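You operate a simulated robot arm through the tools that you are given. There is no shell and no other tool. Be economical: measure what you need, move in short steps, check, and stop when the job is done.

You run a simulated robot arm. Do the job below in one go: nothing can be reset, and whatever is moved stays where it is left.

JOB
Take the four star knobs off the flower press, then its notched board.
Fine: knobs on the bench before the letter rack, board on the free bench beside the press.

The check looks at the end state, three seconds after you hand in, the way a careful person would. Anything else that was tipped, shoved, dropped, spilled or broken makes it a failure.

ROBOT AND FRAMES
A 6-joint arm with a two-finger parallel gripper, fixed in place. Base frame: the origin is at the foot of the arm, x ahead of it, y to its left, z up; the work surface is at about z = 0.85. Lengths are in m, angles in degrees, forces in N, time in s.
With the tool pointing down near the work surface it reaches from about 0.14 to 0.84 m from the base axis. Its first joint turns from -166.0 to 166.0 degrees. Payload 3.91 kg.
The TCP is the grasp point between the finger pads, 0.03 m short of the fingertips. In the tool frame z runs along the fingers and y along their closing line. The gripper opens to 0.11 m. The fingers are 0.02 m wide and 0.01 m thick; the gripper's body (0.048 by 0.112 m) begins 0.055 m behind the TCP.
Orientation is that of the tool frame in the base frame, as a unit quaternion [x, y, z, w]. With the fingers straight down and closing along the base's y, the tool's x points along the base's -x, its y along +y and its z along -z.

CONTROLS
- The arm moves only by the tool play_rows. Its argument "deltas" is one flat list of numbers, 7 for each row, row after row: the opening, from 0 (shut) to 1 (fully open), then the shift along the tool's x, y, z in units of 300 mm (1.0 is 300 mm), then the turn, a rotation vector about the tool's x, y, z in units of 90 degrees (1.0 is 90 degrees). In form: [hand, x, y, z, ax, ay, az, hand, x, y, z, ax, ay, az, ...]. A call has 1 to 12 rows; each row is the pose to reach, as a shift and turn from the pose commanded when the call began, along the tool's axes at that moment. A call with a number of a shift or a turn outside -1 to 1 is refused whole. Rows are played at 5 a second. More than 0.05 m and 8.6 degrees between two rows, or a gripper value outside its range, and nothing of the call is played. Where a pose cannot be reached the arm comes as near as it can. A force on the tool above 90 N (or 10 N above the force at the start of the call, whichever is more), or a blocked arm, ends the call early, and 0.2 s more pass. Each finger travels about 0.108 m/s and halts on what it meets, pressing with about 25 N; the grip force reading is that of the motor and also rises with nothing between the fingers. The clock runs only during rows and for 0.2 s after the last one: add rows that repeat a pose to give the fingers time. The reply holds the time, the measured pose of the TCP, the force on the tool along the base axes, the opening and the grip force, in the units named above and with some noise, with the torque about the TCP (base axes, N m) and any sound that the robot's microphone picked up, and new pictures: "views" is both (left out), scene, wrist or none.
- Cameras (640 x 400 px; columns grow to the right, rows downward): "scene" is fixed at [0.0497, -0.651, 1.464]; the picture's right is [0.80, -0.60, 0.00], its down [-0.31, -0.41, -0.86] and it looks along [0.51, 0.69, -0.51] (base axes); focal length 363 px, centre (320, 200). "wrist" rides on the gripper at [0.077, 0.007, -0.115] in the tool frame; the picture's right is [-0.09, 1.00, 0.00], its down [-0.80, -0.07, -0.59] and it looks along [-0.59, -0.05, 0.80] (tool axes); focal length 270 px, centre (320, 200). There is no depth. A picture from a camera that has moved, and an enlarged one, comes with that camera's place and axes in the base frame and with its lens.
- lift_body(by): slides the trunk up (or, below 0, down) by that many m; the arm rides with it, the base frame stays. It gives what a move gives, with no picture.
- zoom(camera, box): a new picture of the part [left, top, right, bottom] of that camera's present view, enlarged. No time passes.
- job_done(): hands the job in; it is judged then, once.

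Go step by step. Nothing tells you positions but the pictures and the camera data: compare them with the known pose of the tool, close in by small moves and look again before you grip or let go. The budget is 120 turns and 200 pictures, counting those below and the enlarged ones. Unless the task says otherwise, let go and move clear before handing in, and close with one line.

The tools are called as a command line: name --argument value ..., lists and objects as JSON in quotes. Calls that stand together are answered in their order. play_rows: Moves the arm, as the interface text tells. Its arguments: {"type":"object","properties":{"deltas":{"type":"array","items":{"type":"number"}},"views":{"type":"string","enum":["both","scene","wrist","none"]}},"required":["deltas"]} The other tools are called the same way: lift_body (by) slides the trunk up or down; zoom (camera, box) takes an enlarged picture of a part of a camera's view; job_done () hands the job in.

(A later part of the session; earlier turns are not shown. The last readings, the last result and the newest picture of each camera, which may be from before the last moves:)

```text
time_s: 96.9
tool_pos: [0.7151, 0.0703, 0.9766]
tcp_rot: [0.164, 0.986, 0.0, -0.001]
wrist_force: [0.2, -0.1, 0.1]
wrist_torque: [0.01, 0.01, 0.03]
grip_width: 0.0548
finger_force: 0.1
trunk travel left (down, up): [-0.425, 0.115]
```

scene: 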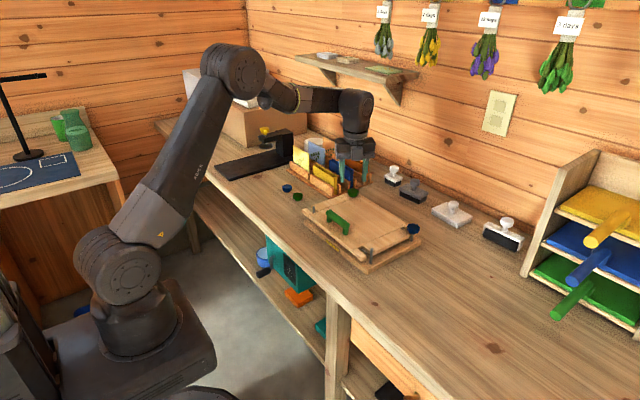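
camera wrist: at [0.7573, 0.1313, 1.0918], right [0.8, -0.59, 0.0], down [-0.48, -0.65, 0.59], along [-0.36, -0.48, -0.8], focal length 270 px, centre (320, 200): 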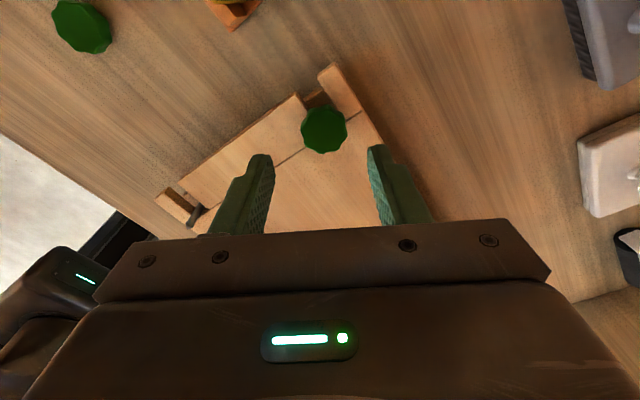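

play_rows --deltas '[0.5, 0, 0, 0, 0, 0, 0.09, 0.5, 0, 0, 0, 0, 0, 0.18, 0.5, 0, 0, 0, 0, 0, 0.27, 0.5, 0, 0, 0, 0, 0, 0.36, 0.5, 0, 0, 0, 0, 0, 0.45, 0.5, 0, 0, 0, 0, 0, 0.54, 0.5, 0, 0, 0.08, 0, 0, 0.54, 0.5, 0, 0, 0.143, 0, 0, 0.54, 0.5, 0, 0, 0.143, 0, 0, 0.54, 0, 0, 0, 0.143, 0, 0, 0.54, 0, 0, 0, 0.143, 0, 0, 0.54]' --views "none"

play_rows --deltas '[0, 0, 0, -0.001, 0, 0, -0.09, 0, 0, 0, -0.001, 0, 0, -0.18, 0, 0, 0, -0.001, 0, 0, -0.27, 0, 0, 0, -0.001, 0, 0, -0.36, 0, 0, 0, -0.002, 0, 0, -0.45, 0, 0, 0, -0.002, 0, 0, -0.54, 0, 0, 0, -0.002, 0, 0, -0.63, 0, 0, 0, -0.003, 0, 0, -0.72, 0, 0, 0, -0.003, 0, 0, -0.81, 0, 0, 0, -0.003, 0, 0, -0.9, 0, 0, 0, -0.003, 0, 0, -0.99]' --views "none"

play_rows --deltas '[0, 0, 0, -0.001, 0, 0, -0.09, 0, 0, 0, -0.001, 0, 0, -0.18, 0, 0, 0, -0.001, 0, 0, -0.27, 0, 0, 0, -0.001, 0, 0, -0.36, 0, 0, 0, -0.002, 0, 0, -0.45, 0, 0, 0, -0.002, 0, 0, -0.54, 0, 0, 0, -0.002, 0, 0, -0.63, 0, 0, 0, -0.003, 0, 0, -0.72, 0, 0, 0, -0.003, 0, 0, -0.81, 0, 0, 0, -0.003, 0, 0, -0.9, 0, 0, 0, -0.003, 0, 0, -0.99]' --views "none"

play_rows --deltas '[0, 0, 0, -0.012, 0, 0, 0, 0, 0, 0, -0.024, 0, 0, 0, 0, 0, 0, -0.024, 0, 0, 0]' --views "none"

zoom --camera "scene" --box '[320, 150, 400, 210]'

```text
time_s: 99.3
tool_pos: [0.7145, 0.0709, 0.9328]
tcp_rot: [0.554, 0.832, -0.001, -0.002]
wrist_force: [4.4, 1.8, 0.1]
wrist_torque: [0.18, -0.29, -0.04]
grip_width: 0.03
finger_force: 24.8
trunk travel left (down, up): [-0.425, 0.115]
```

```text
time_s: 101.7
tool_pos: [0.7147, 0.0707, 0.9354]
tcp_rot: [-0.19, 0.982, 0.001, -0.001]
wrist_force: [-1.0, 7.5, 0.4]
wrist_torque: [-0.02, 0.01, -0.02]
grip_width: 0.03
finger_force: 25.0
trunk travel left (down, up): [-0.425, 0.115]
```

```text
time_s: 104.1
tool_pos: [0.7147, 0.0693, 0.9353]
tcp_rot: [0.824, -0.566, -0.001, 0.0]
wrist_force: [0.4, -0.3, 0.8]
wrist_torque: [0.0, 0.0, 0.0]
grip_width: 0.0303
finger_force: 25.1
trunk travel left (down, up): [-0.425, 0.115]
```

```text
time_s: 104.9
tool_pos: [0.7152, 0.0697, 0.9437]
tcp_rot: [0.824, -0.567, -0.001, 0.0]
wrist_force: [-0.1, -0.2, -0.5]
wrist_torque: [-0.02, -0.03, 0.03]
grip_width: 0.03
finger_force: 24.5
trunk travel left (down, up): [-0.425, 0.115]
```

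```text
6.67 times, centred on (360, 180) of scene
camera zoom: at [0.0497, -0.651, 1.464], right [0.8, -0.6, 0.0], down [-0.31, -0.41, -0.86], along [0.51, 0.69, -0.51], focal length 2419 px, centre (53, 333)
```

zoom: 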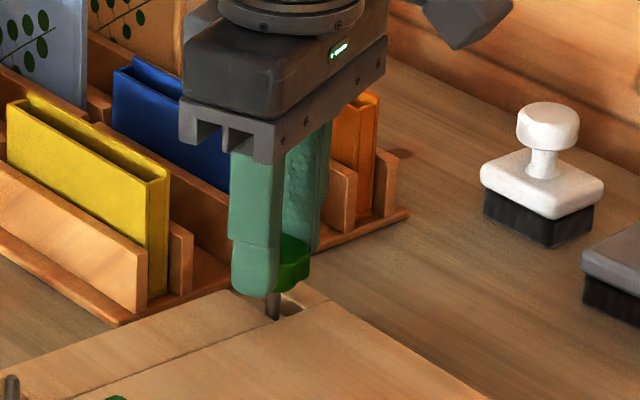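

B is free. I'll carry it to (0.54, 0.22).

play_rows --deltas '[0, 0, 0, -0.1, 0, 0, 0, 0, 0, 0, -0.2, 0, 0, 0, 0, 0, 0, -0.3, 0, 0, 0, 0, -0.0751, 0.0407, -0.3, 0, 0, 0.09, 0, -0.1502, 0.0813, -0.3, 0, 0, 0.18, 0, -0.2253, 0.122, -0.3, 0, 0, 0.27, 0, -0.3004, 0.1627, -0.3, 0, 0, 0.36, 0, -0.3756, 0.2033, -0.3, 0, 0, 0.45, 0, -0.4507, 0.244, -0.3, 0, 0, 0.54, 0, -0.5258, 0.2847, -0.3, 0, 0, 0.63, 0, -0.6009, 0.3253, -0.3, 0, 0, 0.72, 0, -0.676, 0.366, -0.3, 0, 0, 0.81]' --views "none"

play_rows --deltas '[0, 0, 0, 0.05, 0, 0, 0.09, 0, 0, 0, 0.15, 0, 0, 0.18, 0, 0, 0, 0.25, 0, 0, 0.27, 0, 0, 0, 0.35, 0, 0, 0.36, 0, 0, 0, 0.43, 0, 0, 0.43, 0, 0, 0, 0.45, 0, 0, 0.43, 0, 0, 0, 0.45, 0, 0, 0.43]' --views "wrist"

zoom --camera "scene" --box '[250, 140, 350, 220]'

```text
time_s: 107.5
tool_pos: [0.539, 0.2201, 1.0347]
tcp_rot: [-0.324, 0.946, 0.001, -0.001]
wrist_force: [0.1, 0.2, -0.5]
wrist_torque: [-0.02, 0.0, -0.01]
grip_width: 0.0298
finger_force: 25.0
trunk travel left (down, up): [-0.425, 0.115]
```

```text
time_s: 109.1
tool_pos: [0.5392, 0.2196, 0.8981]
tcp_rot: [0.007, 1.0, 0.001, -0.001]
wrist_force: [-0.3, -0.7, 1.2]
wrist_torque: [-0.01, 0.01, 0.03]
grip_width: 0.0298
finger_force: 25.0
trunk travel left (down, up): [-0.425, 0.115]
camera wrist: at [0.4628, 0.2276, 1.0132], right [0.1, 0.99, 0.0], down [0.8, -0.08, 0.59], along [0.59, -0.06, -0.81], focal length 270 px, centre (320, 200)
```

wrist: 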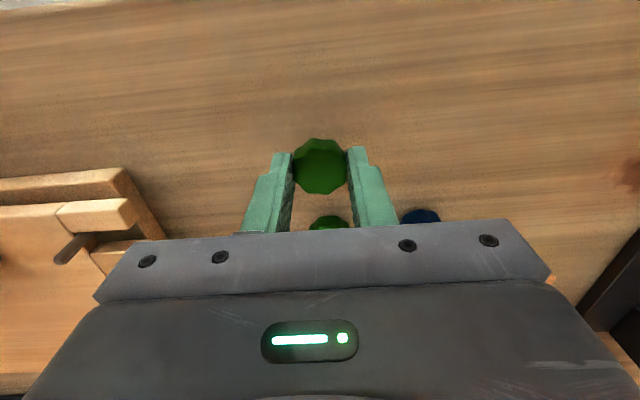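

```text
5.00 times, centred on (300, 180) of scene
camera zoom: at [0.0497, -0.651, 1.464], right [0.8, -0.6, 0.0], down [-0.31, -0.41, -0.86], along [0.51, 0.69, -0.51], focal length 1814 px, centre (420, 300)
```

zoom: 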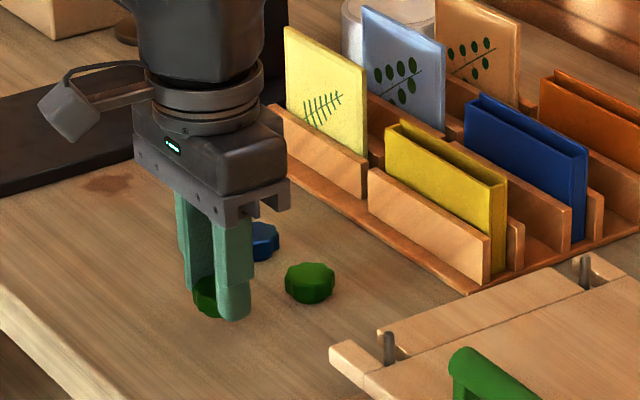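

play_rows --deltas '[0, 0, 0, 0.03, 0, 0, 0, 0, 0, 0, 0.045, 0, 0, 0, 0, 0, 0, 0.05, 0, 0, 0, 0, 0, 0, 0.05, 0, 0, 0]' --views "none"

play_rows --deltas '[0.4, 0, 0, 0, 0, 0, 0, 0.4, 0, 0, 0, 0, 0, 0, 0.4, 0, 0, -0.15, 0, 0, 0, 0.4, 0, 0, -0.3, 0, 0, 0, 0.4, 0, 0, -0.45, 0, 0, 0, 0.4, 0, 0, -0.5, 0, 0, 0]' --views "none"

zoom --camera "scene" --box '[250, 140, 430, 280]'

```text
time_s: 110.1
tool_pos: [0.5404, 0.2213, 0.8844]
tcp_rot: [0.006, 1.0, 0.001, -0.001]
wrist_force: [0.3, 1.5, 3.7]
wrist_torque: [0.04, -0.01, -0.01]
grip_width: 0.0294
finger_force: 25.1
trunk travel left (down, up): [-0.425, 0.115]
```

```text
time_s: 111.5
tool_pos: [0.5398, 0.22, 1.0337]
tcp_rot: [0.007, 1.0, 0.001, -0.002]
wrist_force: [0.0, -1.2, -0.6]
wrist_torque: [0.01, -0.03, 0.02]
grip_width: 0.0438
finger_force: 0.1
trunk travel left (down, up): [-0.425, 0.115]
```

```text
2.86 times, centred on (340, 210) of scene
camera zoom: at [0.0497, -0.651, 1.464], right [0.8, -0.6, 0.0], down [-0.31, -0.41, -0.86], along [0.51, 0.69, -0.51], focal length 1037 px, centre (263, 171)
```

zoom: 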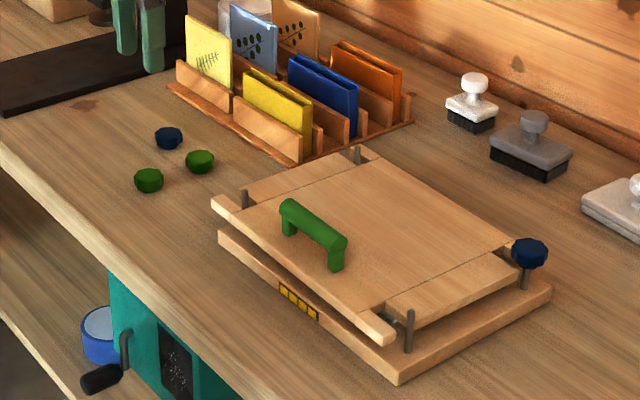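

Three knobs are placed. Last is blue knob C near (0.714, −0.171).

play_rows --deltas '[0.5, -0.0264, -0.0593, 0, 0, 0, 0.09, 0.5, -0.0527, -0.1185, 0, 0, 0, 0.18, 0.5, -0.0791, -0.1778, 0, 0, 0, 0.27, 0.5, -0.1055, -0.2371, 0, 0, 0, 0.36, 0.5, -0.1318, -0.2964, 0, 0, 0, 0.45, 0.5, -0.1582, -0.3556, 0, 0, 0, 0.54, 0.5, -0.1845, -0.4149, 0, 0, 0, 0.63, 0.5, -0.2109, -0.4742, 0, 0, 0, 0.72, 0.5, -0.2373, -0.5335, 0, 0, 0, 0.81, 0.5, -0.2636, -0.5927, 0, 0, 0, 0.9, 0.5, -0.29, -0.652, 0, 0, 0, 0.99]' --views "none"

play_rows --deltas '[0.5, -0.1304, 0.058, 0, 0, 0, 0.05, 0.5, -0.2608, 0.116, 0, 0, 0, 0.1, 0.5, -0.3912, 0.174, 0, 0, 0, 0.15, 0.5, -0.5216, 0.232, 0.05, 0, 0, 0.2, 0.5, -0.652, 0.29, 0.1, 0, 0, 0.21, 0.5, -0.652, 0.29, 0.18, 0, 0, 0.21, 0.5, -0.652, 0.29, 0.18, 0, 0, 0.21]' --views "wrist"

zoom --camera "scene" --box '[370, 190, 450, 250]'

```text
time_s: 113.9
tool_pos: [0.6245, 0.0219, 1.0342]
tcp_rot: [0.707, 0.707, 0.0, -0.002]
wrist_force: [-0.3, 1.5, -1.0]
wrist_torque: [0.04, 0.01, 0.0]
grip_width: 0.055
finger_force: 0.0
trunk travel left (down, up): [-0.425, 0.115]
```

```text
time_s: 115.5
tool_pos: [0.7109, -0.1727, 0.9778]
tcp_rot: [0.812, 0.583, -0.001, -0.001]
wrist_force: [0.1, -0.2, 0.2]
wrist_torque: [0.0, 0.01, -0.02]
grip_width: 0.0551
finger_force: 0.1
trunk travel left (down, up): [-0.425, 0.115]
camera wrist: at [0.7433, -0.1018, 1.0923], right [0.91, -0.4, 0.0], down [-0.32, -0.74, 0.59], along [-0.24, -0.54, -0.8], focal length 270 px, centre (320, 200)
```

wrist: 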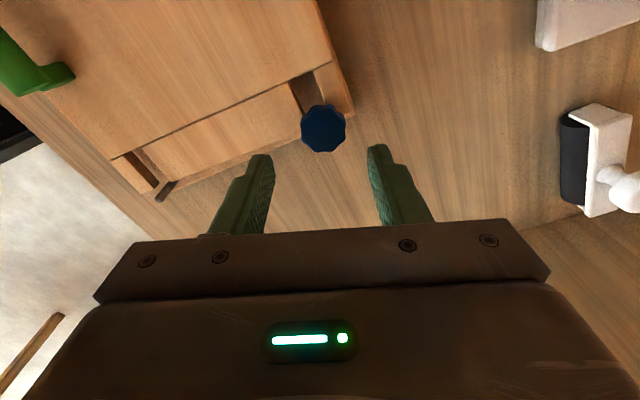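

```text
6.67 times, centred on (410, 220) of scene
camera zoom: at [0.0497, -0.651, 1.464], right [0.8, -0.6, 0.0], down [-0.31, -0.41, -0.86], along [0.51, 0.69, -0.51], focal length 2419 px, centre (-280, 67)
```

zoom: 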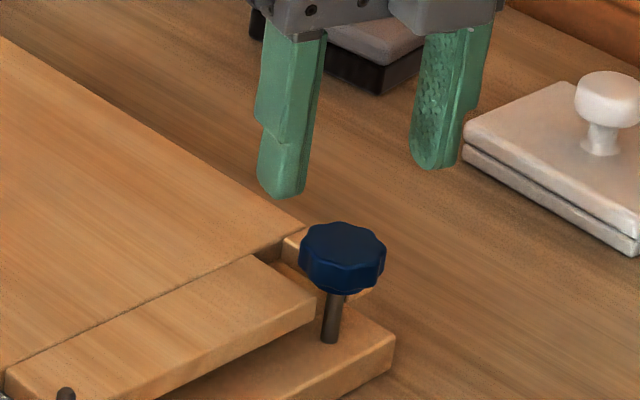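

play_rows --deltas '[0.5, 0.005, 0.005, 0.08, 0, 0, 0, 0.5, 0.005, 0.005, 0.16, 0, 0, 0, 0.5, 0.005, 0.005, 0.16, 0, 0, 0, 0, 0.005, 0.005, 0.16, 0, 0, 0, 0, 0.005, 0.005, 0.16, 0, 0, 0]' --views "none"

play_rows --deltas '[0, 0, 0, 0, 0, 0, -0.09, 0, 0, 0, 0, 0, 0, -0.18, 0, 0, 0, 0, 0, 0, -0.27, 0, 0, 0, 0, 0, 0, -0.36, 0, 0, 0, 0, 0, 0, -0.45, 0, 0, 0, -0.001, 0, 0, -0.54, 0, 0, 0, -0.001, 0, 0, -0.63, 0, 0, 0, -0.002, 0, 0, -0.72, 0, 0, 0, -0.002, 0, 0, -0.81, 0, 0, 0, -0.002, 0, 0, -0.9, 0, 0, 0, -0.003, 0, 0, -0.99]' --views "none"

zoom --camera "scene" --box '[370, 190, 450, 250]'

```text
time_s: 116.7
tool_pos: [0.715, -0.1718, 0.9309]
tcp_rot: [0.813, 0.583, -0.001, 0.0]
wrist_force: [6.2, -0.6, 0.6]
wrist_torque: [-0.05, -0.26, -0.02]
grip_width: 0.0286
finger_force: 24.6
trunk travel left (down, up): [-0.425, 0.115]
```

```text
time_s: 119.1
tool_pos: [0.7152, -0.1704, 0.9309]
tcp_rot: [0.169, 0.986, 0.0, -0.001]
wrist_force: [20.3, 5.9, 5.1]
wrist_torque: [0.18, -0.63, -0.03]
grip_width: 0.0284
finger_force: 25.0
trunk travel left (down, up): [-0.425, 0.115]
```

```text
6.67 times, centred on (410, 220) of scene
camera zoom: at [0.0497, -0.651, 1.464], right [0.8, -0.6, 0.0], down [-0.31, -0.41, -0.86], along [0.51, 0.69, -0.51], focal length 2419 px, centre (-280, 67)
```

zoom: 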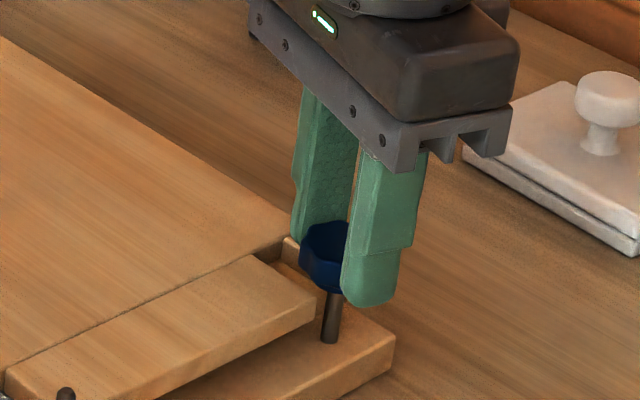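

play_rows --deltas '[0, -0.003, 0.002, -0.001, 0, 0, -0.09, 0, -0.003, 0.002, -0.001, 0, 0, -0.18, 0, -0.003, 0.002, -0.001, 0, 0, -0.27, 0, -0.003, 0.002, -0.001, 0, 0, -0.36, 0, -0.003, 0.002, -0.002, 0, 0, -0.45, 0, -0.003, 0.002, -0.002, 0, 0, -0.54, 0, -0.003, 0.002, -0.002, 0, 0, -0.63, 0, -0.003, 0.002, -0.003, 0, 0, -0.72, 0, -0.003, 0.002, -0.003, 0, 0, -0.81, 0, -0.003, 0.002, -0.003, 0, 0, -0.9, 0, -0.003, 0.002, -0.003, 0, 0, -0.99]' --views "none"

play_rows --deltas '[0, 0, 0, -0.001, 0, 0, -0.09, 0, 0, 0, -0.001, 0, 0, -0.18, 0, 0, 0, -0.001, 0, 0, -0.27, 0, 0, 0, -0.001, 0, 0, -0.36, 0, 0, 0, -0.002, 0, 0, -0.45, 0, 0, 0, -0.002, 0, 0, -0.54, 0, 0, 0, -0.002, 0, 0, -0.63, 0, 0, 0, -0.003, 0, 0, -0.72, 0, 0, 0, -0.003, 0, 0, -0.79]' --views "none"

play_rows --deltas '[0.5, 0, 0, 0, 0, 0, 0, 0.5, 0, 0, 0, 0, 0, 0, 0.5, 0, 0, -0.1, 0, 0, 0.0, 0.5, 0, 0, -0.15, 0, 0, 0.09, 0.5, 0, 0, -0.15, 0, 0, 0.18, 0.5, 0, 0, -0.15, 0, 0, 0.27, 0.5, 0, 0, -0.15, 0, 0, 0.36, 0.5, 0, 0, -0.15, 0, 0, 0.45, 0.5, 0, 0, -0.15, 0, 0, 0.54, 0.5, 0, 0, -0.15, 0, 0, 0.63, 0.5, 0, 0, -0.15, 0, 0, 0.72, 0.5, 0, 0, -0.15, 0, 0, 0.81]' --views "none"

zoom --camera "scene" --box '[370, 190, 450, 250]'

play_rows --deltas '[0.5, 0, 0, 0, 0, 0, 0.09, 0.5, 0, 0, 0, 0, 0, 0.18, 0.5, 0, 0, 0, 0, 0, 0.27, 0.5, 0, 0, 0, 0, 0, 0.36, 0.5, 0, 0, 0, 0, 0, 0.45, 0.5, 0, 0, 0, 0, 0, 0.54, 0.5, 0, 0, 0, 0, 0, 0.63, 0.5, 0, 0, 0, 0, 0, 0.72, 0.5, 0, 0, 0, 0, 0, 0.81, 0.5, 0, 0, 0, 0, 0, 0.9, 0.5, 0, 0, 0, 0, 0, 0.99]' --views "none"

```text
time_s: 121.5
tool_pos: [0.7154, -0.1707, 0.9323]
tcp_rot: [-0.571, 0.821, 0.001, -0.001]
wrist_force: [2.6, 10.5, -1.0]
wrist_torque: [-0.23, 0.04, -0.02]
grip_width: 0.0283
finger_force: 24.7
trunk travel left (down, up): [-0.425, 0.115]
```

```text
time_s: 123.5
tool_pos: [0.7162, -0.1694, 0.9343]
tcp_rot: [0.942, -0.336, 0.0, 0.0]
wrist_force: [4.4, 7.9, -0.4]
wrist_torque: [-0.15, -0.61, 0.02]
grip_width: 0.0286
finger_force: 25.2
trunk travel left (down, up): [-0.425, 0.115]
```

```text
time_s: 126.1
tool_pos: [0.7161, -0.1709, 0.9781]
tcp_rot: [-0.555, 0.832, 0.002, 0.0]
wrist_force: [0.7, 0.4, 0.1]
wrist_torque: [-0.01, 0.02, 0.0]
grip_width: 0.0551
finger_force: 0.0
trunk travel left (down, up): [-0.425, 0.115]
```

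```text
6.67 times, centred on (410, 220) of scene
camera zoom: at [0.0497, -0.651, 1.464], right [0.8, -0.6, 0.0], down [-0.31, -0.41, -0.86], along [0.51, 0.69, -0.51], focal length 2419 px, centre (-280, 67)
```

zoom: 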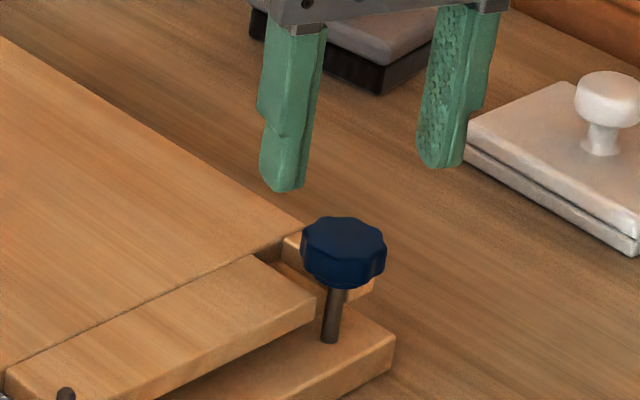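

```text
time_s: 128.5
tool_pos: [0.7156, -0.1707, 0.9791]
tcp_rot: [0.187, 0.982, 0.0, -0.001]
wrist_force: [-0.4, 0.3, -0.7]
wrist_torque: [-0.01, 0.0, 0.03]
grip_width: 0.055
finger_force: 0.1
trunk travel left (down, up): [-0.425, 0.115]
```

Knob C rose about 2 mm. One more regrip and half turn, then a lift test.

play_rows --deltas '[0.5, 0, 0, 0, 0, 0, 0.09, 0.5, 0, 0, 0, 0, 0, 0.18, 0.5, 0, 0, 0, 0, 0, 0.27, 0.5, 0, 0, 0, 0, 0, 0.36, 0.5, 0, 0, 0, 0, 0, 0.45, 0.5, 0, 0, 0, 0, 0, 0.54, 0.5, 0, 0, 0.08, 0, 0, 0.54, 0.5, 0, 0, 0.148, 0, 0, 0.54, 0.5, 0, 0, 0.148, 0, 0, 0.54, 0, 0, 0, 0.148, 0, 0, 0.54, 0, 0, 0, 0.148, 0, 0, 0.54]' --views "none"

play_rows --deltas '[0, 0, 0, -0.001, 0, 0, -0.09, 0, 0, 0, -0.001, 0, 0, -0.18, 0, 0, 0, -0.001, 0, 0, -0.27, 0, 0, 0, -0.001, 0, 0, -0.36, 0, 0, 0, -0.002, 0, 0, -0.45, 0, 0, 0, -0.002, 0, 0, -0.54, 0, 0, 0, -0.002, 0, 0, -0.63, 0, 0, 0, -0.003, 0, 0, -0.72, 0, 0, 0, -0.003, 0, 0, -0.81, 0, 0, 0, -0.003, 0, 0, -0.9, 0, 0, 0, -0.003, 0, 0, -0.99]' --views "none"

play_rows --deltas '[0, 0, 0, -0.001, 0, 0, -0.09, 0, 0, 0, -0.001, 0, 0, -0.18, 0, 0, 0, -0.001, 0, 0, -0.27, 0, 0, 0, -0.001, 0, 0, -0.36, 0, 0, 0, -0.002, 0, 0, -0.45, 0, 0, 0, -0.002, 0, 0, -0.54, 0, 0, 0, -0.002, 0, 0, -0.63, 0, 0, 0, -0.003, 0, 0, -0.72, 0, 0, 0, -0.003, 0, 0, -0.81, 0, 0, 0, -0.003, 0, 0, -0.9, 0, 0, 0, -0.003, 0, 0, -0.99]' --views "none"

play_rows --deltas '[0, 0, 0, -0.012, 0, 0, 0, 0, 0, 0, -0.024, 0, 0, 0, 0, 0, 0, -0.024, 0, 0, 0]' --views "none"

zoom --camera "scene" --box '[370, 190, 450, 250]'

```text
time_s: 130.9
tool_pos: [0.7151, -0.1706, 0.9343]
tcp_rot: [0.573, 0.82, 0.0, -0.001]
wrist_force: [1.3, 1.1, 0.3]
wrist_torque: [0.05, -0.23, 0.02]
grip_width: 0.0302
finger_force: 25.1
trunk travel left (down, up): [-0.425, 0.115]
```

```text
time_s: 133.3
tool_pos: [0.715, -0.1697, 0.9339]
tcp_rot: [-0.167, 0.986, 0.001, -0.002]
wrist_force: [2.1, 8.8, 0.1]
wrist_torque: [0.07, -0.24, -0.03]
grip_width: 0.0297
finger_force: 25.6
trunk travel left (down, up): [-0.425, 0.115]
```

```text
time_s: 135.7
tool_pos: [0.7152, -0.1707, 0.9367]
tcp_rot: [0.811, -0.585, -0.001, 0.0]
wrist_force: [-0.1, 0.1, -0.2]
wrist_torque: [-0.02, -0.01, 0.02]
grip_width: 0.0284
finger_force: 24.8
trunk travel left (down, up): [-0.425, 0.115]
```

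```text
time_s: 136.5
tool_pos: [0.7147, -0.1708, 0.9435]
tcp_rot: [0.81, -0.587, -0.002, 0.0]
wrist_force: [-0.7, -0.5, -0.7]
wrist_torque: [-0.03, 0.0, 0.03]
grip_width: 0.0284
finger_force: 24.5
trunk travel left (down, up): [-0.425, 0.115]
```

```text
6.67 times, centred on (410, 220) of scene
camera zoom: at [0.0497, -0.651, 1.464], right [0.8, -0.6, 0.0], down [-0.31, -0.41, -0.86], along [0.51, 0.69, -0.51], focal length 2419 px, centre (-280, 67)
```

zoom: 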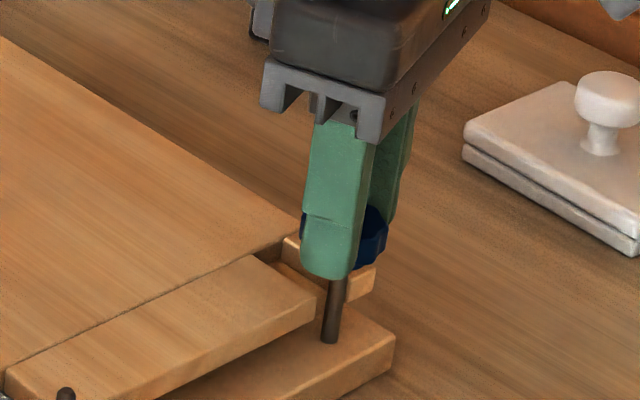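

C is free. I'll carry it to (0.54, 0.29) in two legs.

play_rows --deltas '[0, 0, 0, -0.1, 0, 0, 0, 0, 0, 0, -0.2, 0, 0, 0, 0, 0, 0, -0.3, 0, 0, 0, 0, -0.1, 0.0044, -0.3, 0, 0, 0.09, 0, -0.2, 0.0089, -0.3, 0, 0, 0.18, 0, -0.3, 0.0133, -0.3, 0, 0, 0.27, 0, -0.4, 0.0178, -0.3, 0, 0, 0.36, 0, -0.5, 0.0222, -0.3, 0, 0, 0.45, 0, -0.6, 0.0267, -0.3, 0, 0, 0.54, 0, -0.7, 0.0311, -0.3, 0, 0, 0.63, 0, -0.8, 0.0356, -0.3, 0, 0, 0.72, 0, -0.9, 0.04, -0.3, 0, 0, 0.81]' --views "none"

```text
time_s: 139.1
tool_pos: [0.6184, 0.0833, 1.0348]
tcp_rot: [-0.303, 0.953, 0.0, -0.002]
wrist_force: [0.3, -0.8, -0.5]
wrist_torque: [-0.04, 0.03, -0.01]
grip_width: 0.0285
finger_force: 24.7
trunk travel left (down, up): [-0.425, 0.115]
```

play_rows --deltas '[0, -0.037, 0.143, 0, 0, 0, 0.08, 0, -0.074, 0.285, 0, 0, 0, 0.16, 0, -0.112, 0.428, 0, 0, 0, 0.24, 0, -0.149, 0.57, 0, 0, 0, 0.32, 0, -0.186, 0.713, 0, 0, 0, 0.39, 0, -0.186, 0.713, 0.15, 0, 0, 0.39, 0, -0.186, 0.713, 0.3, 0, 0, 0.39, 0, -0.186, 0.713, 0.42, 0, 0, 0.39, 0, -0.186, 0.713, 0.45, 0, 0, 0.39, 0, -0.186, 0.713, 0.45, 0, 0, 0.39]' --views "wrist"

zoom --camera "scene" --box '[250, 140, 350, 220]'

```text
time_s: 141.3
tool_pos: [0.541, 0.2896, 0.9003]
tcp_rot: [-0.002, 1.0, 0.001, -0.001]
wrist_force: [-0.2, 0.2, 0.3]
wrist_torque: [-0.01, 0.03, 0.02]
grip_width: 0.0286
finger_force: 25.2
trunk travel left (down, up): [-0.425, 0.115]
camera wrist: at [0.4649, 0.2955, 1.0131], right [0.09, 1.0, 0.0], down [0.8, -0.07, 0.59], along [0.59, -0.05, -0.81], focal length 270 px, centre (320, 200)
```

wrist: 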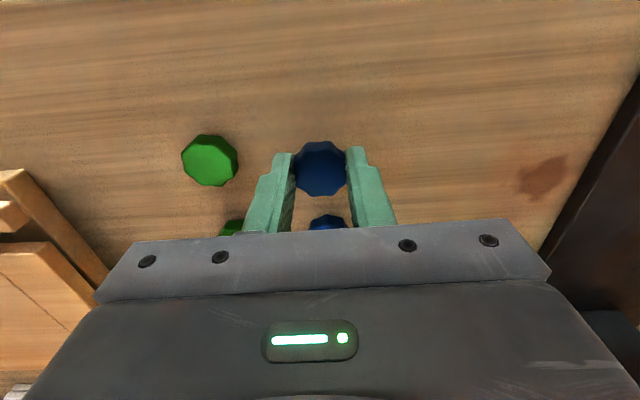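

```text
5.00 times, centred on (300, 180) of scene
camera zoom: at [0.0497, -0.651, 1.464], right [0.8, -0.6, 0.0], down [-0.31, -0.41, -0.86], along [0.51, 0.69, -0.51], focal length 1814 px, centre (420, 300)
```

zoom: 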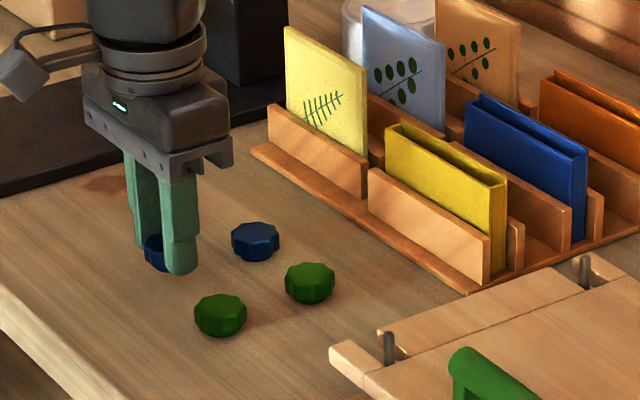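

play_rows --deltas '[0, 0, 0, 0.03, 0, 0, 0, 0, 0, 0, 0.05, 0, 0, 0, 0, 0, 0, 0.056, 0, 0, 0, 0, 0, 0, 0.056, 0, 0, 0]' --views "none"

play_rows --deltas '[0.4, 0, 0, 0, 0, 0, 0, 0.4, 0, 0, 0, 0, 0, 0, 0.4, 0, 0, -0.15, 0, 0, 0, 0.4, 0, 0, -0.3, 0, 0, 0, 0.4, 0, 0, -0.45, 0, 0, 0, 0.4, 0, 0, -0.5, 0, 0, 0]' --views "none"

zoom --camera "scene" --box '[250, 140, 430, 280]'

zoom --camera "scene" --box '[310, 190, 410, 270]'

```text
time_s: 142.3
tool_pos: [0.5415, 0.2878, 0.8846]
tcp_rot: [-0.002, 1.0, 0.002, 0.0]
wrist_force: [0.9, 1.6, 16.2]
wrist_torque: [-0.05, -0.01, 0.0]
grip_width: 0.0287
finger_force: 25.0
trunk travel left (down, up): [-0.425, 0.115]
```

```text
time_s: 143.7
tool_pos: [0.5405, 0.288, 1.0324]
tcp_rot: [-0.002, 1.0, 0.001, -0.002]
wrist_force: [-0.5, -0.6, 0.3]
wrist_torque: [0.01, 0.02, -0.01]
grip_width: 0.0439
finger_force: 0.1
trunk travel left (down, up): [-0.425, 0.115]
```

```text
2.86 times, centred on (340, 210) of scene
camera zoom: at [0.0497, -0.651, 1.464], right [0.8, -0.6, 0.0], down [-0.31, -0.41, -0.86], along [0.51, 0.69, -0.51], focal length 1037 px, centre (263, 171)
```

zoom: 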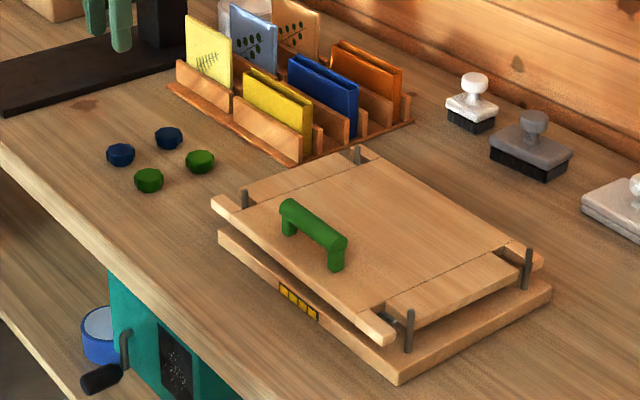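

```text
5.00 times, centred on (360, 230) of scene
camera zoom: at [0.0497, -0.651, 1.464], right [0.8, -0.6, 0.0], down [-0.31, -0.41, -0.86], along [0.51, 0.69, -0.51], focal length 1814 px, centre (120, 50)
```

zoom: 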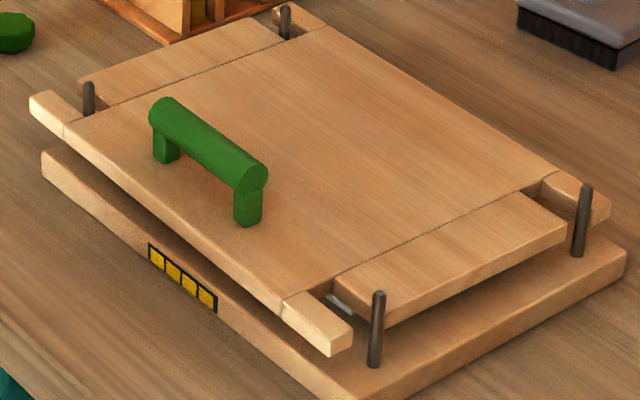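

All four knobs are off and placed. I'll move above the handle with the fingers closing along x to measure it for lifting the board.

play_rows --deltas '[0.5, -0.0095, -0.088, 0, 0, 0, 0.09, 0.5, -0.019, -0.176, 0, 0, 0, 0.18, 0.5, -0.0285, -0.264, 0, 0, 0, 0.27, 0.5, -0.038, -0.352, 0, 0, 0, 0.36, 0.5, -0.0475, -0.44, 0, 0, 0, 0.45, 0.5, -0.057, -0.528, 0, 0, 0, 0.54, 0.5, -0.0665, -0.616, 0, 0, 0, 0.63, 0.5, -0.076, -0.704, 0, 0, 0, 0.72, 0.5, -0.0855, -0.792, 0, 0, 0, 0.81, 0.5, -0.095, -0.88, 0, 0, 0, 0.9, 0.5, -0.1045, -0.968, 0, 0, 0, 0.99, 0.5, -0.1045, -0.99, 0, 0, 0, 1.0]' --views "wrist"

zoom --camera "scene" --box '[310, 190, 410, 270]'

```text
time_s: 146.3
tool_pos: [0.5727, -0.0077, 1.0314]
tcp_rot: [0.706, 0.708, -0.001, -0.002]
wrist_force: [0.4, 0.6, -0.2]
wrist_torque: [-0.01, 0.02, -0.02]
grip_width: 0.0552
finger_force: 0.0
trunk travel left (down, up): [-0.425, 0.115]
camera wrist: at [0.581, 0.0686, 1.146], right [1.0, -0.09, 0.0], down [-0.07, -0.8, 0.59], along [-0.05, -0.59, -0.8], focal length 270 px, centre (320, 200)
```

wrist: 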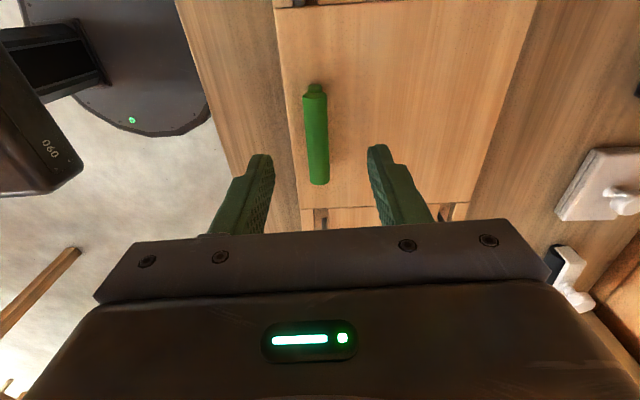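

```text
5.00 times, centred on (360, 230) of scene
camera zoom: at [0.0497, -0.651, 1.464], right [0.8, -0.6, 0.0], down [-0.31, -0.41, -0.86], along [0.51, 0.69, -0.51], focal length 1814 px, centre (120, 50)
```

zoom: 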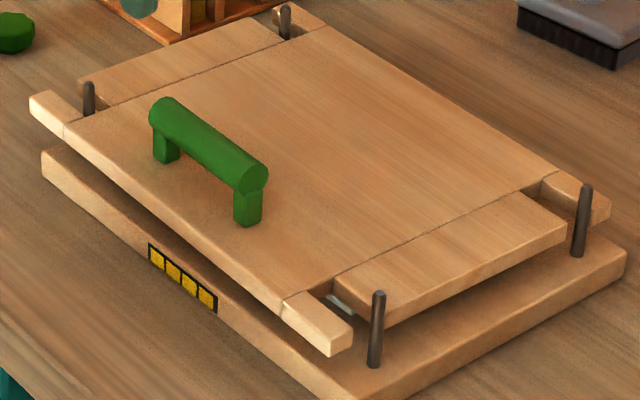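

The handle bar is centred at about (0.569, −0.029, 0.925), and the board top is at about 0.893. I'll come down over it with a narrower opening and check.

play_rows --deltas '[0.4, -0.035, -0.006, 0.08, 0, 0, 0, 0.4, -0.07, -0.012, 0.16, 0, 0, 0, 0.4, -0.07, -0.012, 0.24, 0, 0, 0, 0.4, -0.07, -0.012, 0.32, 0, 0, 0, 0.4, -0.07, -0.012, 0.32, 0, 0, 0]' --views "wrist"

zoom --camera "scene" --box '[310, 180, 410, 260]'

```text
time_s: 147.5
tool_pos: [0.5703, -0.028, 0.9374]
tcp_rot: [0.706, 0.708, 0.0, -0.001]
wrist_force: [-0.1, -0.2, 0.2]
wrist_torque: [-0.01, 0.01, 0.02]
grip_width: 0.0441
finger_force: 0.0
trunk travel left (down, up): [-0.425, 0.115]
camera wrist: at [0.5772, 0.048, 1.0501], right [1.0, -0.09, 0.0], down [-0.07, -0.8, 0.59], along [-0.05, -0.59, -0.8], focal length 270 px, centre (320, 200)
```

wrist: 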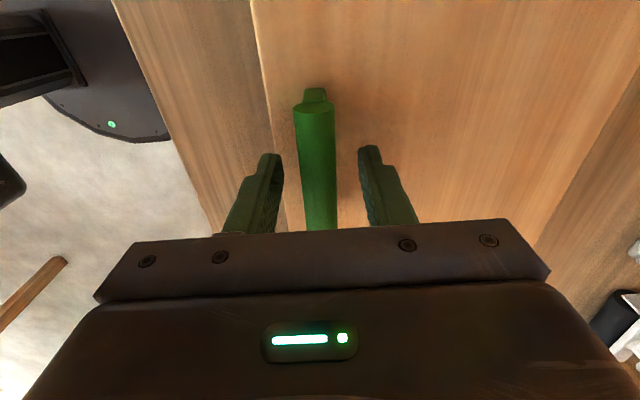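

```text
5.00 times, centred on (360, 220) of scene
camera zoom: at [0.0497, -0.651, 1.464], right [0.8, -0.6, 0.0], down [-0.31, -0.41, -0.86], along [0.51, 0.69, -0.51], focal length 1814 px, centre (120, 100)
```

zoom: 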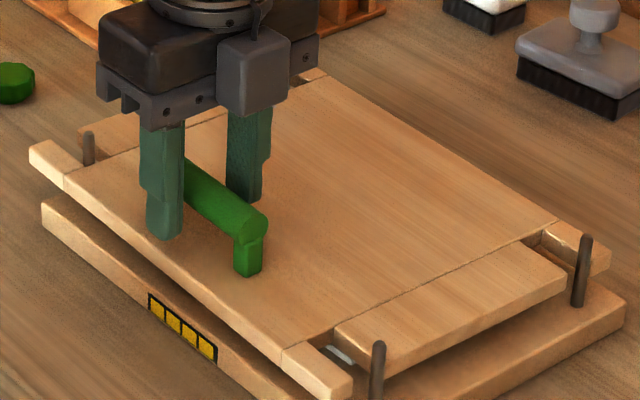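

Fingers straddle the bar. I'll lower until the tips are just at the board, then close.

play_rows --deltas '[0.4, 0, -0.006, 0.03, 0, 0, 0, 0.4, 0, -0.006, 0.04, 0, 0, 0, 0.4, 0, -0.006, 0.045, 0, 0, 0, 0.4, 0, -0.006, 0.045, 0, 0, 0]' --views "none"

zoom --camera "scene" --box '[320, 190, 380, 240]'

```text
time_s: 148.5
tool_pos: [0.5684, -0.0281, 0.9238]
tcp_rot: [0.706, 0.708, 0.001, 0.0]
wrist_force: [-0.8, 0.7, 8.1]
wrist_torque: [-0.05, -0.23, 0.0]
grip_width: 0.0437
finger_force: 0.0
trunk travel left (down, up): [-0.425, 0.115]
```

```text
8.00 times, centred on (350, 215) of scene
camera zoom: at [0.0497, -0.651, 1.464], right [0.8, -0.6, 0.0], down [-0.31, -0.41, -0.86], along [0.51, 0.69, -0.51], focal length 2903 px, centre (80, 80)
```

zoom: 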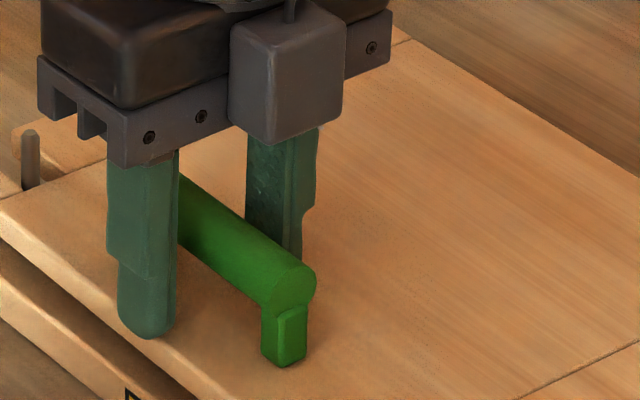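

Light contact with the board, as wanted. I'll close on the bar and then lift slowly.

play_rows --deltas '[0.2, 0, 0, -0.002, 0, 0, 0, 0, 0, 0, -0.002, 0, 0, 0, 0, 0, 0, -0.002, 0, 0, 0, 0, 0, 0, -0.002, 0, 0, 0]' --views "none"

play_rows --deltas '[0, 0, 0, -0.006, 0, 0, 0, 0, 0, 0, -0.012, 0, 0, 0, 0, 0, 0, -0.018, 0, 0, 0, 0, 0, 0, -0.024, 0, 0, 0, 0, 0, 0, -0.024, 0, 0, 0]' --views "none"

zoom --camera "scene" --box '[290, 160, 430, 280]'

```text
time_s: 149.5
tool_pos: [0.5674, -0.029, 0.9241]
tcp_rot: [0.706, 0.708, 0.001, -0.001]
wrist_force: [-1.6, -0.6, 4.4]
wrist_torque: [-0.07, 0.0, -0.02]
grip_width: 0.0197
finger_force: 24.6
trunk travel left (down, up): [-0.425, 0.115]
```

```text
time_s: 150.7
tool_pos: [0.5684, -0.0296, 0.9313]
tcp_rot: [0.706, 0.708, 0.0, -0.002]
wrist_force: [0.3, -0.2, -3.6]
wrist_torque: [0.06, 0.17, -0.02]
grip_width: 0.0191
finger_force: 24.8
trunk travel left (down, up): [-0.425, 0.115]
```

```text
3.33 times, centred on (360, 220) of scene
camera zoom: at [0.0497, -0.651, 1.464], right [0.8, -0.6, 0.0], down [-0.31, -0.41, -0.86], along [0.51, 0.69, -0.51], focal length 1210 px, centre (187, 133)
```

zoom: 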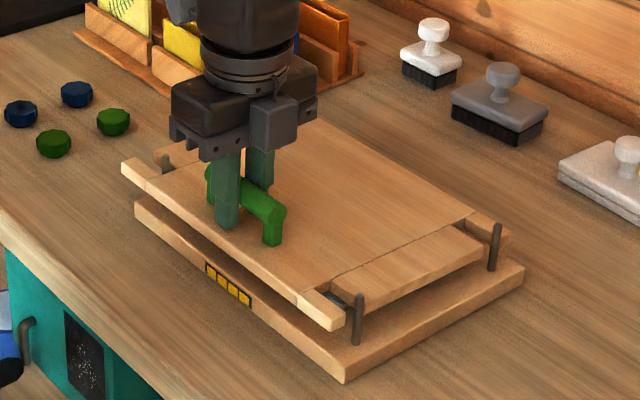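

It's lifting, with a light load of 3.6 N. I'll continue slowly up.

play_rows --deltas '[0, 0, 0, -0.02, 0, 0, 0, 0, 0, 0, -0.04, 0, 0, 0, 0, 0, 0, -0.06, 0, 0, 0, 0, 0, 0, -0.08, 0, 0, 0, 0, 0, 0, -0.08, 0, 0, 0]' --views "none"

zoom --camera "scene" --box '[290, 160, 430, 280]'

```text
time_s: 151.9
tool_pos: [0.5678, -0.0282, 0.9546]
tcp_rot: [0.706, 0.708, -0.001, -0.002]
wrist_force: [0.6, 0.8, -3.3]
wrist_torque: [0.04, 0.2, -0.01]
grip_width: 0.0194
finger_force: 25.7
trunk travel left (down, up): [-0.425, 0.115]
```

```text
3.33 times, centred on (360, 220) of scene
camera zoom: at [0.0497, -0.651, 1.464], right [0.8, -0.6, 0.0], down [-0.31, -0.41, -0.86], along [0.51, 0.69, -0.51], focal length 1210 px, centre (187, 133)
```

zoom: 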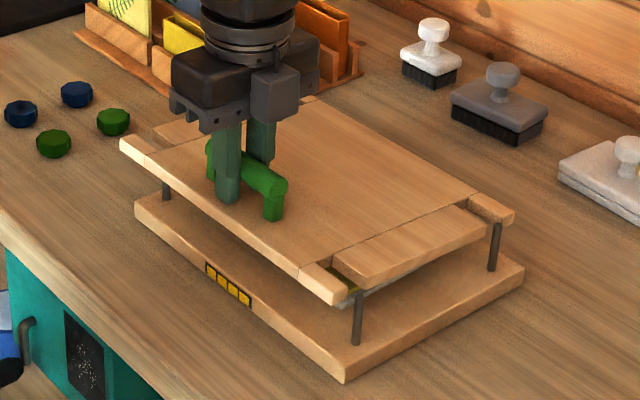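

The board comes up level. Something pale and yellow shows beneath it, so I'll lift higher and see whether it stays on the base.

play_rows --deltas '[0, 0, 0, -0.06, 0, 0, 0, 0, 0, 0, -0.12, 0, 0, 0, 0, 0, 0, -0.18, 0, 0, 0, 0, 0, 0, -0.24, 0, 0, 0, 0, 0, 0, -0.24, 0, 0, 0]' --views "scene"

zoom --camera "scene" --box '[290, 160, 430, 280]'

```text
time_s: 153.1
tool_pos: [0.5694, -0.0295, 1.0256]
tcp_rot: [0.706, 0.708, -0.001, -0.002]
wrist_force: [0.4, 0.3, -2.9]
wrist_torque: [-0.03, 0.25, 0.02]
grip_width: 0.0196
finger_force: 24.9
trunk travel left (down, up): [-0.425, 0.115]
```

scene: 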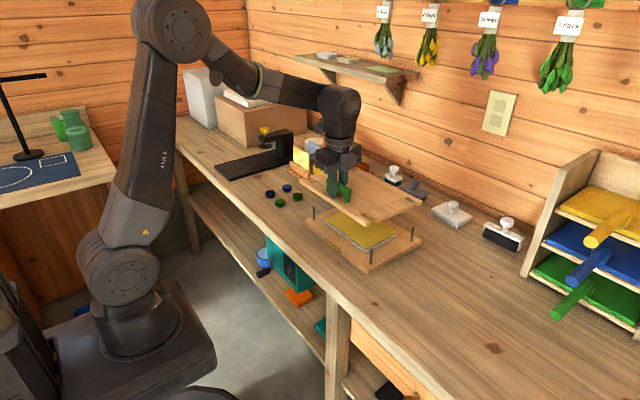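

```text
3.33 times, centred on (360, 220) of scene
camera zoom: at [0.0497, -0.651, 1.464], right [0.8, -0.6, 0.0], down [-0.31, -0.41, -0.86], along [0.51, 0.69, -0.51], focal length 1210 px, centre (187, 133)
```

zoom: 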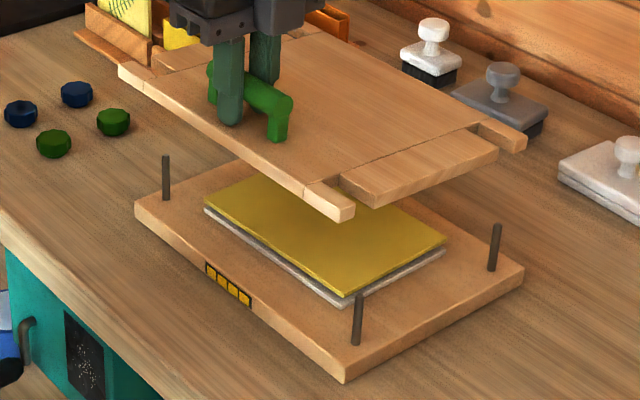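

The sheets stay on the base and the board hangs level. I'll carry it over to the free bench on the −y side at low speed.

play_rows --deltas '[0, -0.05, -0.008, 0, 0, 0, 0, 0, -0.14, -0.02, 0, 0, 0, 0, 0, -0.23, -0.034, 0, 0, 0, 0, 0, -0.32, -0.048, 0, 0, 0, 0, 0, -0.41, -0.062, 0, 0, 0, 0, 0, -0.5, -0.076, 0, 0, 0, 0, 0, -0.57, -0.086, 0, 0, 0, 0, 0, -0.6, -0.09, 0, 0, 0, 0]' --views "none"

play_rows --deltas '[0, -0.05, -0.008, 0, 0, 0, 0, 0, -0.14, -0.021, 0, 0, 0, 0, 0, -0.23, -0.035, 0, 0, 0, 0, 0, -0.32, -0.049, 0, 0, 0, 0, 0, -0.41, -0.062, 0, 0, 0, 0, 0, -0.49, -0.073, 0, 0, 0, 0, 0, -0.517, -0.077, 0, 0, 0, 0, 0, -0.517, -0.077, 0, 0, 0, 0]'

zoom --camera "scene" --box '[300, 180, 560, 340]'

```text
time_s: 154.9
tool_pos: [0.5408, -0.2099, 1.0248]
tcp_rot: [0.706, 0.708, 0.0, -0.002]
wrist_force: [-0.2, -0.6, -3.3]
wrist_torque: [0.05, 0.22, 0.0]
grip_width: 0.0196
finger_force: 24.8
trunk travel left (down, up): [-0.425, 0.115]
```

```text
time_s: 156.7
tool_pos: [0.521, -0.3658, 1.0263]
tcp_rot: [0.706, 0.708, 0.0, -0.002]
wrist_force: [0.7, -0.1, -2.7]
wrist_torque: [0.01, 0.24, -0.01]
grip_width: 0.0194
finger_force: 25.2
trunk travel left (down, up): [-0.425, 0.115]
camera wrist: at [0.5269, -0.2887, 1.1397], right [1.0, -0.09, 0.0], down [-0.07, -0.8, 0.59], along [-0.05, -0.59, -0.81], focal length 270 px, centre (320, 200)
```

scene: 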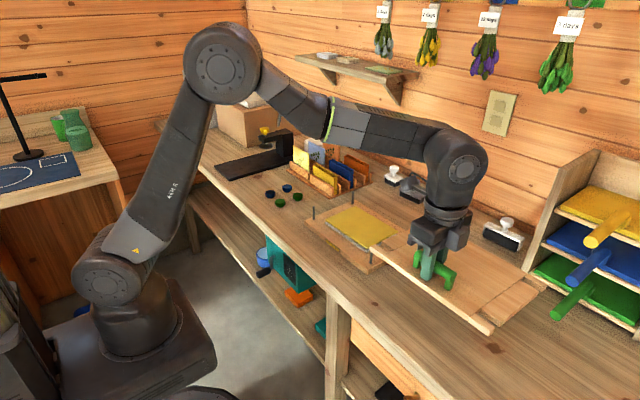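
wrist: 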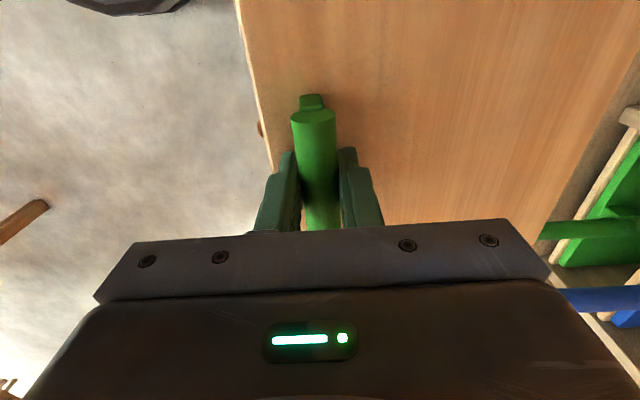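

```text
2.46 times, centred on (430, 260) of scene
camera zoom: at [0.0497, -0.651, 1.464], right [0.8, -0.6, 0.0], down [-0.31, -0.41, -0.86], along [0.51, 0.69, -0.51], focal length 893 px, centre (49, 52)
```

zoom: 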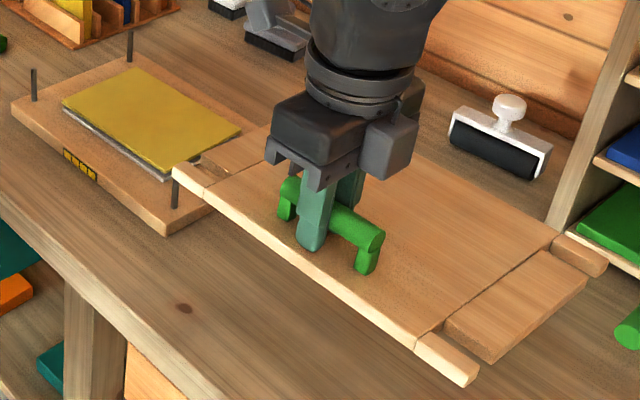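

There's clear space underneath. I'll lower toward the bench.

play_rows --deltas '[0, 0, 0, 0.06, 0, 0, 0, 0, 0, 0, 0.14, 0, 0, 0, 0, 0, 0, 0.22, 0, 0, 0, 0, 0, 0, 0.3, 0, 0, 0, 0, 0, 0, 0.36, 0, 0, 0, 0, 0, 0, 0.385, 0, 0, 0, 0, 0, 0, 0.385, 0, 0, 0]' --views "none"

zoom --camera "scene" --box '[340, 190, 560, 340]'

```text
time_s: 158.3
tool_pos: [0.5197, -0.3632, 0.9104]
tcp_rot: [0.706, 0.709, 0.0, -0.003]
wrist_force: [0.4, -0.4, -3.2]
wrist_torque: [-0.02, 0.22, 0.0]
grip_width: 0.0196
finger_force: 25.0
trunk travel left (down, up): [-0.425, 0.115]
```

```text
2.67 times, centred on (450, 265) of scene
camera zoom: at [0.0497, -0.651, 1.464], right [0.8, -0.6, 0.0], down [-0.31, -0.41, -0.86], along [0.51, 0.69, -0.51], focal length 968 px, centre (-27, 27)
```

zoom: 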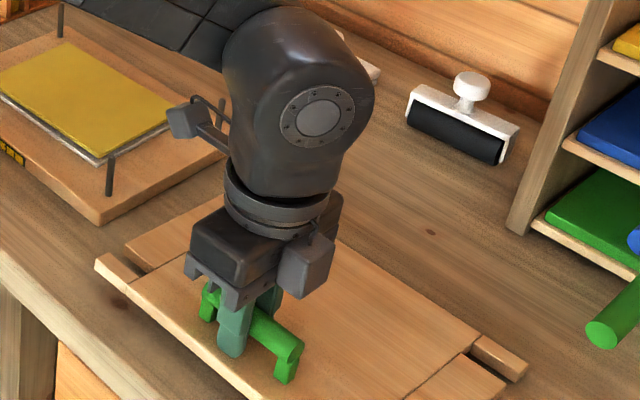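

play_rows --deltas '[0, 0, 0, 0.012, 0, 0, 0, 0, 0, 0, 0.024, 0, 0, 0, 0, 0, 0, 0.036, 0, 0, 0, 0, 0, 0, 0.042, 0, 0, 0]' --views "none"

```text
time_s: 159.3
tool_pos: [0.5201, -0.3639, 0.8984]
tcp_rot: [0.705, 0.709, 0.0, -0.002]
wrist_force: [-1.2, -0.1, -1.0]
wrist_torque: [-0.12, -0.13, -0.1]
grip_width: 0.0194
finger_force: 24.7
trunk travel left (down, up): [-0.425, 0.115]
```

The load has dropped from −3.2 to −1 N, so it's just touching. A couple of mm more.

play_rows --deltas '[0, 0, 0, 0.004, 0, 0, 0, 0, 0, 0, 0.008, 0, 0, 0, 0, 0, 0, 0.008, 0, 0, 0]' --views "none"

zoom --camera "scene" --box '[340, 230, 540, 360]'

```text
time_s: 160.1
tool_pos: [0.5188, -0.3642, 0.8957]
tcp_rot: [0.706, 0.708, -0.001, -0.002]
wrist_force: [-1.0, 0.2, -0.9]
wrist_torque: [-0.09, -0.1, 0.03]
grip_width: 0.0197
finger_force: 24.8
trunk travel left (down, up): [-0.425, 0.115]
```

```text
3.08 times, centred on (440, 295) of scene
camera zoom: at [0.0497, -0.651, 1.464], right [0.8, -0.6, 0.0], down [-0.31, -0.41, -0.86], along [0.51, 0.69, -0.51], focal length 1116 px, centre (-49, -92)
```

zoom: 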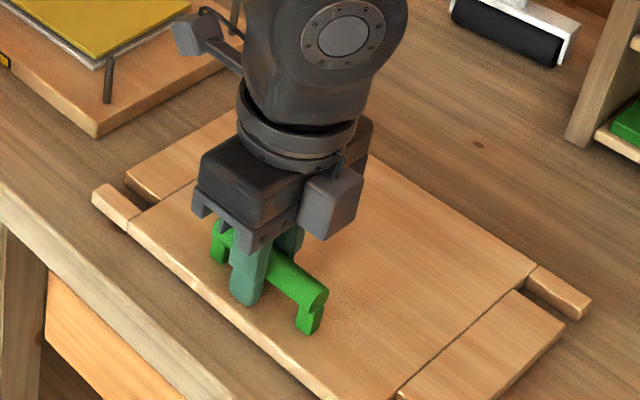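

play_rows --deltas '[0, 0, 0, 0.004, 0, 0, 0, 0, 0, 0, 0.008, 0, 0, 0, 0, 0, 0, 0.008, 0, 0, 0]' --views "none"

```text
time_s: 160.9
tool_pos: [0.5188, -0.3657, 0.8943]
tcp_rot: [0.706, 0.708, -0.001, -0.001]
wrist_force: [-1.1, 0.8, -2.4]
wrist_torque: [-0.14, -0.11, 0.06]
grip_width: 0.0196
finger_force: 25.2
trunk travel left (down, up): [-0.425, 0.115]
```

play_rows --deltas '[0, 0, 0, 0.004, 0, 0, 0, 0, 0, 0, 0.008, 0, 0, 0, 0, 0, 0, 0.008, 0, 0, 0]' --views "none"

zoom --camera "scene" --box '[350, 280, 470, 360]'

```text
time_s: 161.7
tool_pos: [0.5182, -0.3647, 0.8912]
tcp_rot: [0.706, 0.708, -0.001, 0.0]
wrist_force: [1.5, -0.7, 19.4]
wrist_torque: [0.37, 0.0, -0.01]
grip_width: 0.0193
finger_force: 25.3
trunk travel left (down, up): [-0.425, 0.115]
```

```text
5.00 times, centred on (410, 320) of scene
camera zoom: at [0.0497, -0.651, 1.464], right [0.8, -0.6, 0.0], down [-0.31, -0.41, -0.86], along [0.51, 0.69, -0.51], focal length 1814 px, centre (-130, -400)
```

zoom: 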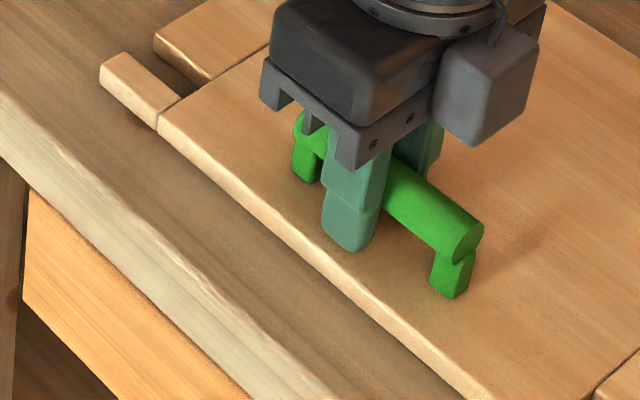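

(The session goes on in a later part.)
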